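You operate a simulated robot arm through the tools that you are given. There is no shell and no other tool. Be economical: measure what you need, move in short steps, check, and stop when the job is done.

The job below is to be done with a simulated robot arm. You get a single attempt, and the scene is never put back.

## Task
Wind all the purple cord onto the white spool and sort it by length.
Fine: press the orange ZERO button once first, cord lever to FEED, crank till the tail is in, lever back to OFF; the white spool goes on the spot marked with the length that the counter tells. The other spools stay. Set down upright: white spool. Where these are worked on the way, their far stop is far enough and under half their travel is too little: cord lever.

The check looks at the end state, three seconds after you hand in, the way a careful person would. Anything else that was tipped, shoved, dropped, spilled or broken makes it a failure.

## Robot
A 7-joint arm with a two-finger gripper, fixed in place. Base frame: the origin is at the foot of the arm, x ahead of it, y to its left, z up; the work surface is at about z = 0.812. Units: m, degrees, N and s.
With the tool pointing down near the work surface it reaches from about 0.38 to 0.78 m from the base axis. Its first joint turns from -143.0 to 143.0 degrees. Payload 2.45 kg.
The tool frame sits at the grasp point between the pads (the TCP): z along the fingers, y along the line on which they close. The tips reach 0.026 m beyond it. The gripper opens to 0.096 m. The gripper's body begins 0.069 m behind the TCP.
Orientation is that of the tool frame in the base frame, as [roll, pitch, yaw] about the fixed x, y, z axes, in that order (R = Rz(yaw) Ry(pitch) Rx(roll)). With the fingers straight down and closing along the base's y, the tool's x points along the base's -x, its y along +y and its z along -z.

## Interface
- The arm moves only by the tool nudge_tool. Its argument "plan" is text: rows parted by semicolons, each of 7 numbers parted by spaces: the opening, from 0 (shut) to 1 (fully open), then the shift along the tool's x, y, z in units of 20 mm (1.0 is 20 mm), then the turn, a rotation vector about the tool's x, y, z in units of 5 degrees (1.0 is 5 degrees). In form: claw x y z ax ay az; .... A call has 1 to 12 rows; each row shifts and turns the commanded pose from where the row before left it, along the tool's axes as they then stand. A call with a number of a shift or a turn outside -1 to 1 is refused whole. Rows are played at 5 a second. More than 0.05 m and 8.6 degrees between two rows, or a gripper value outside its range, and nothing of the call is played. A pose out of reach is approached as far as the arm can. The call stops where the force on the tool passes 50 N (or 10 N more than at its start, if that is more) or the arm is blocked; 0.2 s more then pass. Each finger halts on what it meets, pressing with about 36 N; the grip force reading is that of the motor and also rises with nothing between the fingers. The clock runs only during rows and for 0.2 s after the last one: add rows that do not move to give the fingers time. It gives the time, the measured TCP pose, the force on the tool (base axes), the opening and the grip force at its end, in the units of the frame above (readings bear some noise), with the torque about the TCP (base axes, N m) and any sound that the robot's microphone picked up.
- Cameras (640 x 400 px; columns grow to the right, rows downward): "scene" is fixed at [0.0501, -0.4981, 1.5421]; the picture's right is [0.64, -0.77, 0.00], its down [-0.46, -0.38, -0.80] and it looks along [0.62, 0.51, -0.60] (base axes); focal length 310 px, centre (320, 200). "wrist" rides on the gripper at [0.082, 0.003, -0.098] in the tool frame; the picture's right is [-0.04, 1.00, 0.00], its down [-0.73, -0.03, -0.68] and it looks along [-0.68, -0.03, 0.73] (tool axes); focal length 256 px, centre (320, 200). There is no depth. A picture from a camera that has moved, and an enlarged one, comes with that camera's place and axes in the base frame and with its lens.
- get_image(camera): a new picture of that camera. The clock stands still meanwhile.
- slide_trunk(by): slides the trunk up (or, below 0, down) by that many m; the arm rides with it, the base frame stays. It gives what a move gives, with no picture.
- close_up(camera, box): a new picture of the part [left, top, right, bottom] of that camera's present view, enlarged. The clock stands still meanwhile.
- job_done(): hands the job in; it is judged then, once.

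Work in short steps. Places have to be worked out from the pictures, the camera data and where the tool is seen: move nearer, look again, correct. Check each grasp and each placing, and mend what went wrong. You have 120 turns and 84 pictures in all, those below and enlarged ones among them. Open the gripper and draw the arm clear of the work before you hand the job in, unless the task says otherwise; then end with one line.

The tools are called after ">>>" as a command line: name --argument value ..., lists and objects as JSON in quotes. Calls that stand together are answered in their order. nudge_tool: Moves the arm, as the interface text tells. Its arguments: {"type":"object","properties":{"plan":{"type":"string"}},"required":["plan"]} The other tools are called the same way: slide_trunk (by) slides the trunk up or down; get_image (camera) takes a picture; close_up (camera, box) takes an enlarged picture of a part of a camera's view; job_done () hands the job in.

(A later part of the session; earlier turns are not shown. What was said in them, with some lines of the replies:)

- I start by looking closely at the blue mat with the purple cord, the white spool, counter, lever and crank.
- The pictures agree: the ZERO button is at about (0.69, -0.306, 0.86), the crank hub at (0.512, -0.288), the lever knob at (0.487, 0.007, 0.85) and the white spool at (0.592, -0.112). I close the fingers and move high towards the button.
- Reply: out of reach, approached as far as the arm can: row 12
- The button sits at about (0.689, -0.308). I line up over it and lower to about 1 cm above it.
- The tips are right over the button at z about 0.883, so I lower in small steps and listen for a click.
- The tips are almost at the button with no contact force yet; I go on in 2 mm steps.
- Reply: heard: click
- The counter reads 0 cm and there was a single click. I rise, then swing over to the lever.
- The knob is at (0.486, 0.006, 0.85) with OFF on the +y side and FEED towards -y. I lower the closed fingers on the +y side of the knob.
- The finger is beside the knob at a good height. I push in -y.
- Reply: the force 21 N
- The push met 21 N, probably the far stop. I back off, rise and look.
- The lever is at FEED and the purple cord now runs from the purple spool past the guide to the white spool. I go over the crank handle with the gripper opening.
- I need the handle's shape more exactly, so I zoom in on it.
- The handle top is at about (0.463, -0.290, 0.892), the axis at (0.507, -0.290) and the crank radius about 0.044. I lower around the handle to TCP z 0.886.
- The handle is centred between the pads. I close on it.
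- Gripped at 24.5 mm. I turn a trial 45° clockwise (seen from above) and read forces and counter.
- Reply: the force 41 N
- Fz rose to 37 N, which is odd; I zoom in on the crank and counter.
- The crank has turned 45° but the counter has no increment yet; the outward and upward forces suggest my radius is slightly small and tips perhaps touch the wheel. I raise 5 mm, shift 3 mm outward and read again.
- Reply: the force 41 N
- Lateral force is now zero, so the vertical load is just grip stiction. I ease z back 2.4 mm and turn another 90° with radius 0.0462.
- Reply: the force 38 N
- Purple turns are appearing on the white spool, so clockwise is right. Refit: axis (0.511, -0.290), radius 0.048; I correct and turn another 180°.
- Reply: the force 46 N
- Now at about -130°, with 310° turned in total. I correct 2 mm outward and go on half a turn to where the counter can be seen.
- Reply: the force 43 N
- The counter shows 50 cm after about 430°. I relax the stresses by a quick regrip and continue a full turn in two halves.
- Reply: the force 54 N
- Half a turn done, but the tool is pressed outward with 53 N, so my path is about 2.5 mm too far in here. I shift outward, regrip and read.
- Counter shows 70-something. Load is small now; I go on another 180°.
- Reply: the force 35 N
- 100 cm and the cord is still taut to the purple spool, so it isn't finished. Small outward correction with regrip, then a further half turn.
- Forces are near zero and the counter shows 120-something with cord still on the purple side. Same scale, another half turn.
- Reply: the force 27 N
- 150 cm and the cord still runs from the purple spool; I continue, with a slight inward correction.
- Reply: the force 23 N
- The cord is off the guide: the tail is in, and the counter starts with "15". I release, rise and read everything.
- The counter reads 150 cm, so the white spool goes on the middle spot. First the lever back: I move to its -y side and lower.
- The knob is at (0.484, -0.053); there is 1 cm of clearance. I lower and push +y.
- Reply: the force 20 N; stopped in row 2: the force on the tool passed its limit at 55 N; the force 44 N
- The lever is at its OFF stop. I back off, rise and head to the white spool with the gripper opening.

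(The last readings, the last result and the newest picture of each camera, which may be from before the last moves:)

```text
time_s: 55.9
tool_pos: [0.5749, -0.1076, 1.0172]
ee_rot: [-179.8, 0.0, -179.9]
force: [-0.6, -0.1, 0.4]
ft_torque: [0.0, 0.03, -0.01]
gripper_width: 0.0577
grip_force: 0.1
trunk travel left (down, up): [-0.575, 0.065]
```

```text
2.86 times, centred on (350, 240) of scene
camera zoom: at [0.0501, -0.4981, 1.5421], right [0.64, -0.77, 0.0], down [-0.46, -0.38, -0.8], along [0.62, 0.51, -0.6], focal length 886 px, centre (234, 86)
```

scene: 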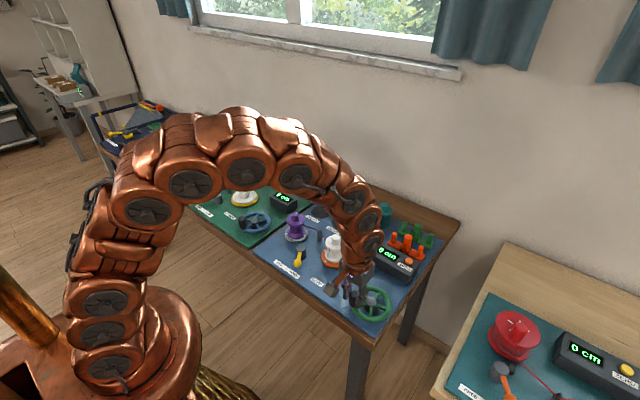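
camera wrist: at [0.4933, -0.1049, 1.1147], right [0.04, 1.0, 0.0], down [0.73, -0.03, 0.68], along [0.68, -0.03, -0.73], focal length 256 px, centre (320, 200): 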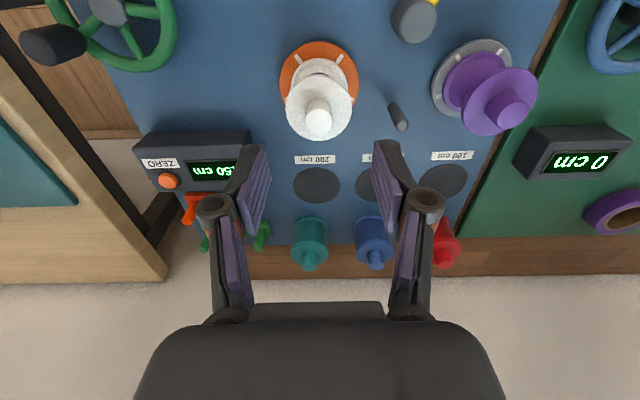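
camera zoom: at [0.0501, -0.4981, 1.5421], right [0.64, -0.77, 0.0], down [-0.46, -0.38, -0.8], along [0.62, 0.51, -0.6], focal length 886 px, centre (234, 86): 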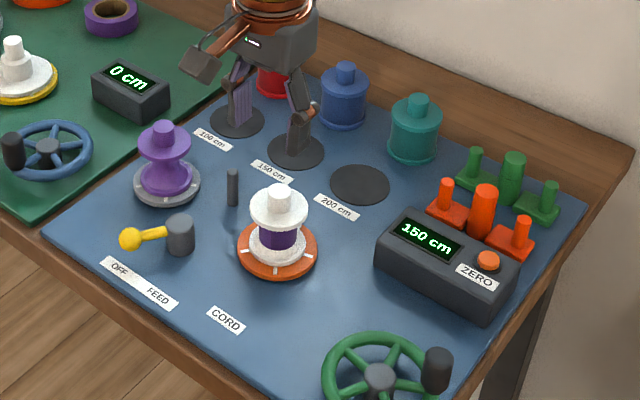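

The white spool's stub top is about (0.590, -0.110, 0.915), about 25 mm wide. I centre over it and lower to just above.

>>> nudge_tool --plan "0.6 -0.75 -0.12 0 0 0 0;0.6 0 0 1 0 0 0;0.6 0 0 1 0 0 0;0.6 0 0 1 0 0 0;0.6 0 0 0 0 0 0"

>>> close_up --camera "wrist" --box '[200, 80, 440, 240]'

>>> close_up --camera "scene" --box '[300, 190, 370, 280]'

```text
time_s: 57.1
tool_pos: [0.5905, -0.1111, 0.9559]
ee_rot: [-179.8, 0.1, -179.8]
force: [0.3, 0.2, 0.9]
ft_torque: [0.0, -0.03, 0.0]
gripper_width: 0.0576
grip_force: 0.0
trunk travel left (down, up): [-0.575, 0.065]
```

```text
2.50 times, centred on (320, 160) of wrist
camera zoom: at [0.5082, -0.108, 1.0534], right [0.04, 1.0, 0.0], down [0.73, -0.03, 0.68], along [0.68, -0.03, -0.73], focal length 640 px, centre (320, 300)
```

zoom: 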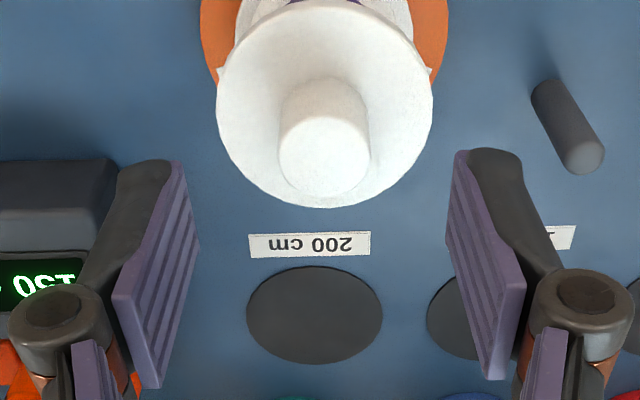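

```text
4.44 times, centred on (335, 235) of scene
camera zoom: at [0.0501, -0.4981, 1.5421], right [0.64, -0.77, 0.0], down [-0.46, -0.38, -0.8], along [0.62, 0.51, -0.6], focal length 1378 px, centre (253, 44)
```

zoom: 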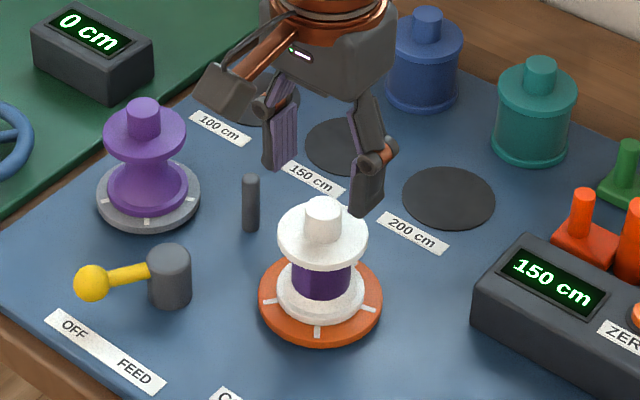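

Well centred. I lower to TCP z 0.919 and close.

>>> nudge_tool --plan "0.6 0 0 0.7 0 0 0;0.6 0 0 0.6 0 0 0;0.6 0 0 0.5 0 0 0;0.6 0 0 0 0 0 0"

>>> close_up --camera "wrist" --box '[200, 80, 440, 240]'

>>> close_up --camera "scene" --box '[300, 190, 370, 280]'

```text
time_s: 58.1
tool_pos: [0.5899, -0.1095, 0.9201]
ee_rot: [-179.9, 0.0, -179.9]
force: [-0.7, 0.2, -0.1]
ft_torque: [-0.01, 0.01, -0.01]
gripper_width: 0.0575
grip_force: 0.0
trunk travel left (down, up): [-0.575, 0.065]
```

```text
2.50 times, centred on (320, 160) of wrist
camera zoom: at [0.5077, -0.1061, 1.0179], right [0.04, 1.0, 0.0], down [0.73, -0.03, 0.68], along [0.68, -0.03, -0.73], focal length 640 px, centre (320, 300)
```

zoom: 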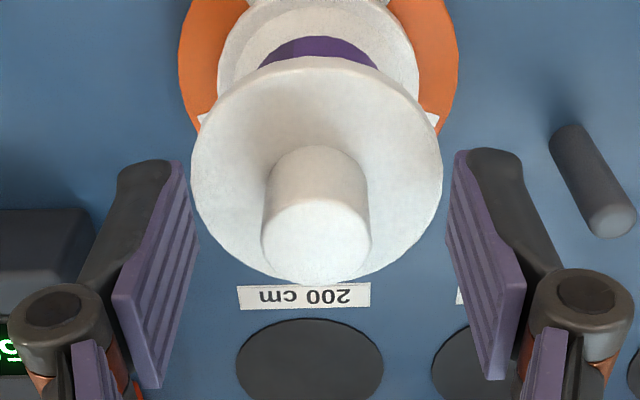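

```text
4.44 times, centred on (335, 235) of scene
camera zoom: at [0.0501, -0.4981, 1.5421], right [0.64, -0.77, 0.0], down [-0.46, -0.38, -0.8], along [0.62, 0.51, -0.6], focal length 1378 px, centre (253, 44)
```

zoom: 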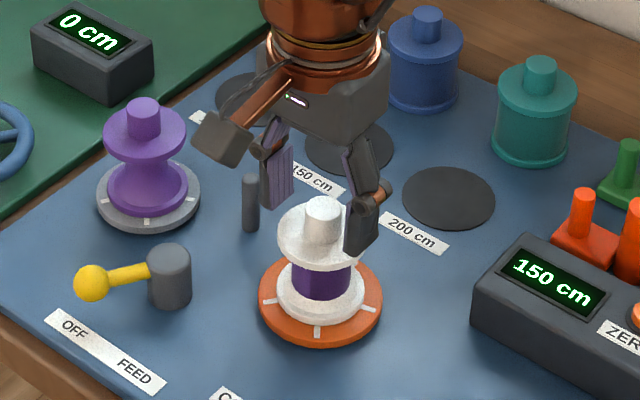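

Tips are about 1 cm above the flange; I go 4 mm lower and close.

>>> nudge_tool --plan "0.6 0 0 0.2 0 0 0;0.3 0 0 0 0 0 0;0 0 0 0 0 0 0;0 0 0 0 0 0 0;0 0 0 0 0 0 0;0 0 0 0 0 0 0"

```text
time_s: 59.5
tool_pos: [0.5901, -0.1087, 0.9142]
ee_rot: [-179.8, 0.0, -179.8]
force: [-0.1, -0.4, -0.6]
ft_torque: [0.02, 0.05, 0.0]
gripper_width: 0.0227
grip_force: 35.5
trunk travel left (down, up): [-0.575, 0.065]
```

Gripped at 22.7 mm. I lift straight up.

>>> nudge_tool --plan "0 0 0 -0.3 0 0 0;0 0 0 -0.5 0 0 0;0 0 0 -0.8 0 0 0;0 0 0 -1 0 0 0;0 0 0 -1 0 0 0;0 0 0 -1 0 0 0;0 0 0 0 0 0 0"

>>> close_up --camera "scene" --box '[280, 150, 400, 280]'

>>> get_image --camera "wrist"

```text
time_s: 61.1
tool_pos: [0.5917, -0.1106, 1.0056]
ee_rot: [-179.7, 0.0, -179.7]
force: [-0.6, -1.3, 0.2]
ft_torque: [0.01, 0.0, 0.01]
gripper_width: 0.023
grip_force: 35.9
trunk travel left (down, up): [-0.575, 0.065]
```

```text
3.08 times, centred on (340, 215) of scene
camera zoom: at [0.0501, -0.4981, 1.5421], right [0.64, -0.77, 0.0], down [-0.46, -0.38, -0.8], along [0.62, 0.51, -0.6], focal length 954 px, centre (258, 154)
```

zoom: 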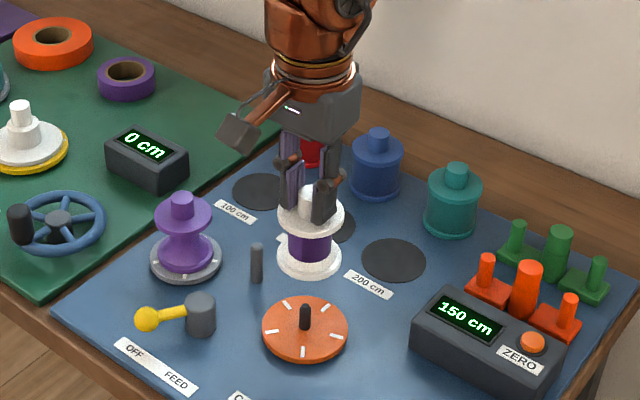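

```text
42 pictures are left
camera wrist: at [0.5097, -0.1072, 1.1042], right [0.04, 1.0, 0.0], down [0.73, -0.03, 0.68], along [0.68, -0.03, -0.73], focal length 256 px, centre (320, 200)
```

wrist: 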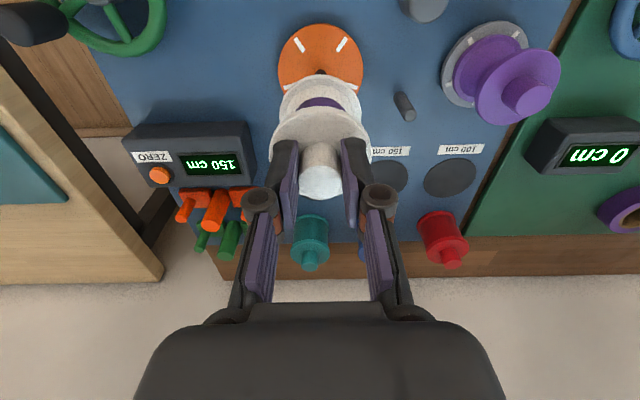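

The spool is held upright and is off the spindle. The middle spot is at (0.743, -0.025); I carry the spool over it.

>>> nudge_tool --plan "0 -0.95 0.53 0 0 0 0;0 -0.95 0.53 0 0 0 0;0 -0.95 0.53 0 0 0 0;0 -0.95 0.53 0.2 0 0 0;0 -0.95 0.53 0.3 0 0 0;0 -0.95 0.53 0.4 0 0 0;0 -0.95 0.53 0.4 0 0 0;0 -0.9 0.53 0.4 0 0 0;0 0 0 0.4 0 0 0;0 0 0 0 0 0 0"

>>> get_image --camera "wrist"

>>> close_up --camera "scene" --box '[290, 150, 410, 250]'

```text
time_s: 63.3
tool_pos: [0.7409, -0.0246, 0.9661]
ee_rot: [-179.8, 0.0, -179.8]
force: [-0.7, 0.3, -0.4]
ft_torque: [-0.03, -0.03, -0.03]
gripper_width: 0.0226
grip_force: 35.9
trunk travel left (down, up): [-0.575, 0.065]
```

```text
41 pictures are left
camera wrist: at [0.6591, -0.021, 1.0643], right [0.04, 1.0, 0.0], down [0.73, -0.02, 0.68], along [0.68, -0.03, -0.73], focal length 256 px, centre (320, 200)
```

wrist: 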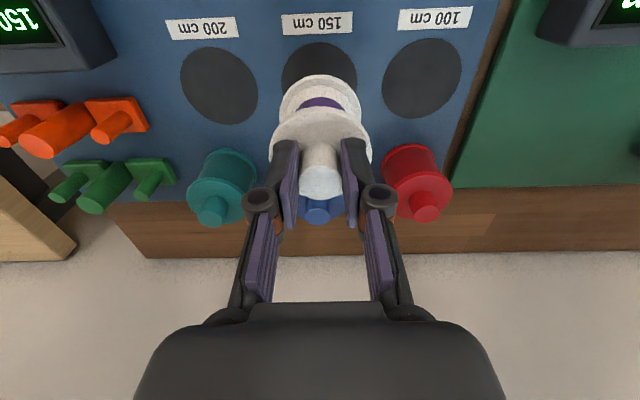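

```text
4.00 times, centred on (350, 200) of scene
camera zoom: at [0.0501, -0.4981, 1.5421], right [0.64, -0.77, 0.0], down [-0.46, -0.38, -0.8], along [0.62, 0.51, -0.6], focal length 1240 px, centre (200, 200)
```

zoom: 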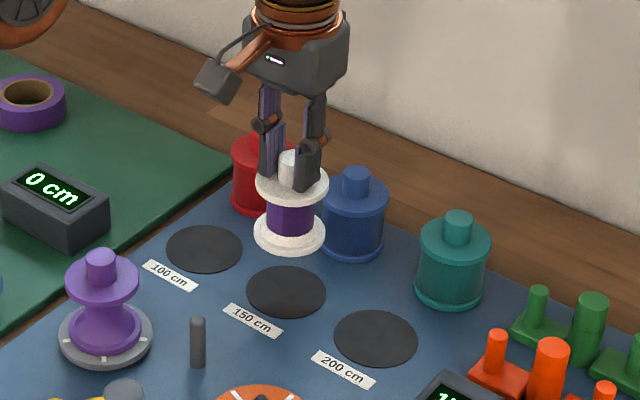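

The spool hangs squarely above the middle spot, its base at about z 0.878. I lower most of the way, then slowly to contact.

>>> nudge_tool --plan "0 -0.08 0 0.7 0 0 0;0 0 0 0.7 0 0 0;0 0 0 0.6 0 0 0;0 0 0 0.4 0 0 0;0 0 0 0 0 0 0"

>>> close_up --camera "scene" --box '[290, 150, 410, 250]'

>>> close_up --camera "wrist" --box '[160, 0, 480, 240]'

```text
time_s: 64.5
tool_pos: [0.7433, -0.0247, 0.9181]
ee_rot: [-179.7, 0.1, -179.8]
force: [0.8, 0.3, -1.0]
ft_torque: [0.01, 0.0, 0.0]
gripper_width: 0.0227
grip_force: 35.6
trunk travel left (down, up): [-0.575, 0.065]
```

```text
4.00 times, centred on (350, 200) of scene
camera zoom: at [0.0501, -0.4981, 1.5421], right [0.64, -0.77, 0.0], down [-0.46, -0.38, -0.8], along [0.62, 0.51, -0.6], focal length 1240 px, centre (200, 200)
```

zoom: 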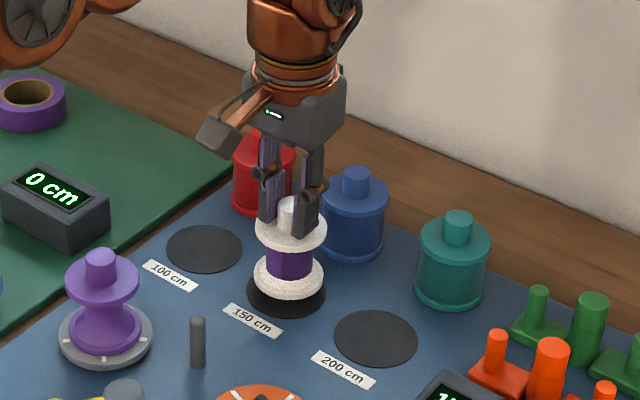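

```text
1.67 times, centred on (320, 120) of wrist
camera zoom: at [0.6599, -0.0218, 1.0155], right [0.04, 1.0, 0.0], down [0.73, -0.03, 0.68], along [0.68, -0.03, -0.73], focal length 427 px, centre (320, 333)
```

zoom: 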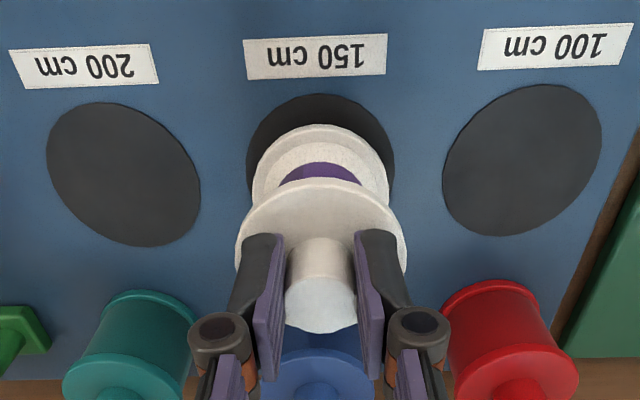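

Well over the spot with about 1.5 cm to go. I lower in 2 mm steps until contact.

>>> nudge_tool --plan "0 0 0 0.15 0 0 0;0 0 0 0.15 0 0 0;0 0 0 0.1 0 0 0;0 0 0 0.1 0 0 0;0 0 0 0.1 0 0 0;0 0 0 0 0 0 0"

>>> close_up --camera "scene" --box '[290, 150, 410, 250]'

```text
time_s: 65.9
tool_pos: [0.7425, -0.0255, 0.9053]
ee_rot: [-179.8, -0.1, -179.8]
force: [-0.7, -0.1, -0.6]
ft_torque: [-0.01, 0.01, 0.0]
gripper_width: 0.0227
grip_force: 36.1
trunk travel left (down, up): [-0.575, 0.065]
```

```text
4.00 times, centred on (350, 200) of scene
camera zoom: at [0.0501, -0.4981, 1.5421], right [0.64, -0.77, 0.0], down [-0.46, -0.38, -0.8], along [0.62, 0.51, -0.6], focal length 1240 px, centre (200, 200)
```

zoom: 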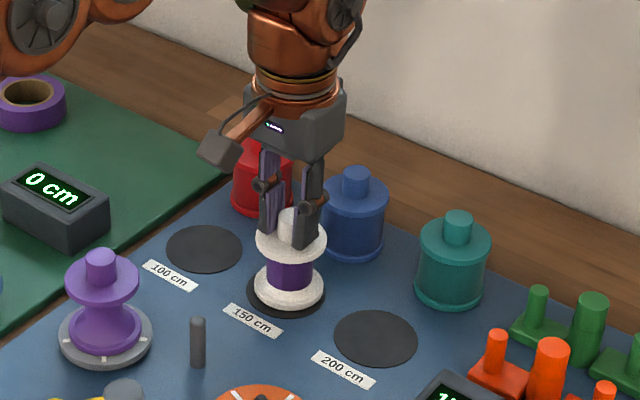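

Nearly down and well inside the disc; no contact yet. A few more 1.5 mm steps.

>>> nudge_tool --plan "0 0 0 0.075 0 0 0;0 0 0 0.075 0 0 0;0 0 0 0 0 0 0"

```text
time_s: 66.7
tool_pos: [0.7418, -0.0252, 0.9031]
ee_rot: [-179.8, 0.1, -179.8]
force: [-0.1, -0.8, -1.2]
ft_torque: [-0.02, -0.04, 0.01]
gripper_width: 0.0228
grip_force: 36.0
trunk travel left (down, up): [-0.575, 0.065]
```

>>> nudge_tool --plan "0 0 0 0.075 0 0 0;0 0 0 0.075 0 0 0;0 0 0 0 0 0 0"

```text
time_s: 67.5
tool_pos: [0.7424, -0.0274, 0.9018]
ee_rot: [-179.8, 0.3, -179.8]
force: [-1.0, -0.6, 28.8]
ft_torque: [0.02, 0.3, 0.0]
gripper_width: 0.0229
grip_force: 35.6
trunk travel left (down, up): [-0.575, 0.065]
```

Contact at 29 N. I ease up 1.5 mm and open slowly, then look.

>>> nudge_tool --plan "0 0 0 -0.08 0 0 0;0 0 0 0 0 0 0;0.35 0 0 0 0 0 0;0.5 0 0 0 0 0 0;0.5 0 0 0 0 0 0;0.5 0 0 0 0 0 0"

>>> close_up --camera "wrist" --box '[160, 0, 480, 240]'

```text
time_s: 68.9
tool_pos: [0.7416, -0.0261, 0.9001]
ee_rot: [-179.7, 0.0, -179.8]
force: [0.4, -0.6, 0.4]
ft_torque: [-0.02, -0.01, 0.0]
gripper_width: 0.0481
grip_force: 0.1
trunk travel left (down, up): [-0.575, 0.065]
```

```text
1.67 times, centred on (320, 120) of wrist
camera zoom: at [0.6606, -0.0228, 0.999], right [0.04, 1.0, 0.0], down [0.73, -0.02, 0.68], along [0.68, -0.03, -0.73], focal length 427 px, centre (320, 333)
```

zoom: 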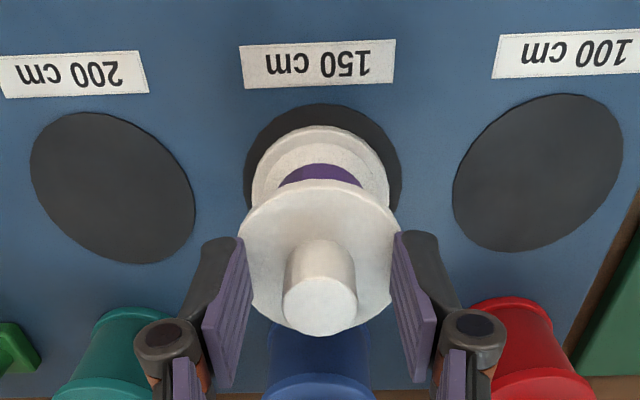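

The spool stands free and upright on the 150 cm spot. I rise straight and draw back.

>>> nudge_tool --plan "0.5 0 0 -0.5 0 0 0;0.5 0 0 -1 0 0 0;0.5 0 0 -1 0 0 0;0.5 0 0 -1 0 0 0;0.5 0 0 -1 0 0 0;0.5 1 0 -0.5 0 0 0;0.5 1 0 -0.5 0 0 0;0.5 1 0 -0.5 0 0 0;0.5 1 0 -0.5 0 0 0;0.5 1 0 -0.5 0 0 0;0.5 1 0.3 -0.5 0 0 0;0.5 1 0.3 -0.5 0 0 0"

>>> nudge_tool --plan "0.8 1 1 -1 0 0 0;0.8 1 1 -1 0 0 0;0.8 1 1 -1 0 0 0;0.8 0.5 1 -1 0 0 0;0.8 0 1 0 0 0 0;0.8 0 1 0 0 0 0;0.8 0 1 0 0 0 0;0.8 0 0 0 0 0 0"

>>> close_up --camera "scene" --box '[250, 150, 460, 330]'

>>> get_image --camera "wrist"

```text
time_s: 71.5
tool_pos: [0.6036, -0.0111, 1.0616]
ee_rot: [-179.9, 0.1, -179.8]
force: [0.3, 0.1, -1.0]
ft_torque: [0.08, 0.02, -0.02]
gripper_width: 0.0481
grip_force: 0.0
trunk travel left (down, up): [-0.575, 0.065]
```

```text
time_s: 73.3
tool_pos: [0.5311, 0.1293, 1.1392]
ee_rot: [-179.8, 0.0, -179.8]
force: [-0.2, -0.2, 0.0]
ft_torque: [-0.01, 0.0, 0.0]
gripper_width: 0.0769
grip_force: 0.0
trunk travel left (down, up): [-0.575, 0.065]
```

```text
2.22 times, centred on (355, 240) of scene
camera zoom: at [0.0501, -0.4981, 1.5421], right [0.64, -0.77, 0.0], down [-0.46, -0.38, -0.8], along [0.62, 0.51, -0.6], focal length 689 px, centre (242, 111)
```

zoom: 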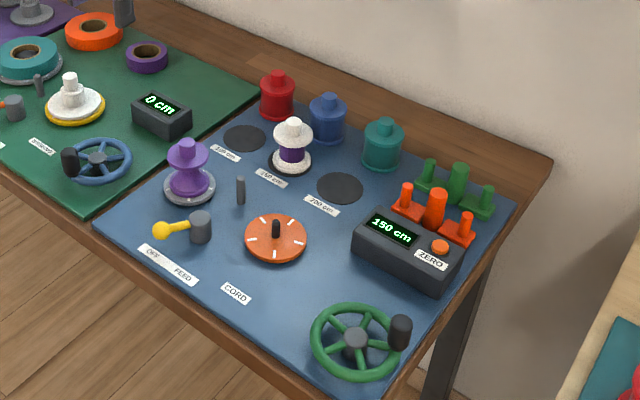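

```text
34 pictures are left
camera wrist: at [0.4482, 0.1313, 1.2364], right [0.04, 1.0, 0.0], down [0.73, -0.02, 0.68], along [0.68, -0.03, -0.73], focal length 256 px, centre (320, 200)
```

wrist: 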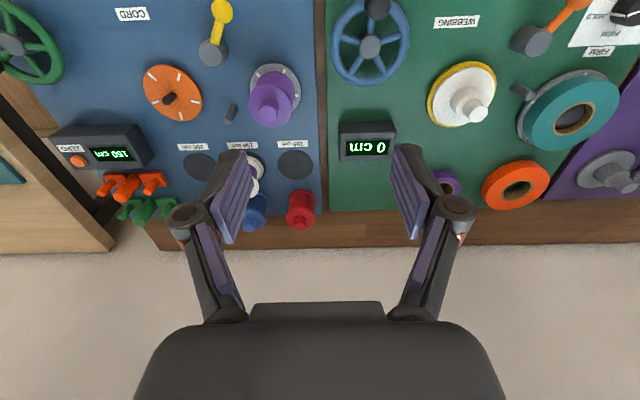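

The counter reads 150 cm, the lever is at OFF, the white spool stands upright on the 150 cm spot and nothing else was disturbed. The arm is clear, so I hand in.

>>> job_done

```text
The job is handed in.
```

I wound all the purple cord onto the white spool. The counter read 150 cm, so the spool is now upright on the 150 cm spot, with the lever back at OFF and the other spools left where they were.
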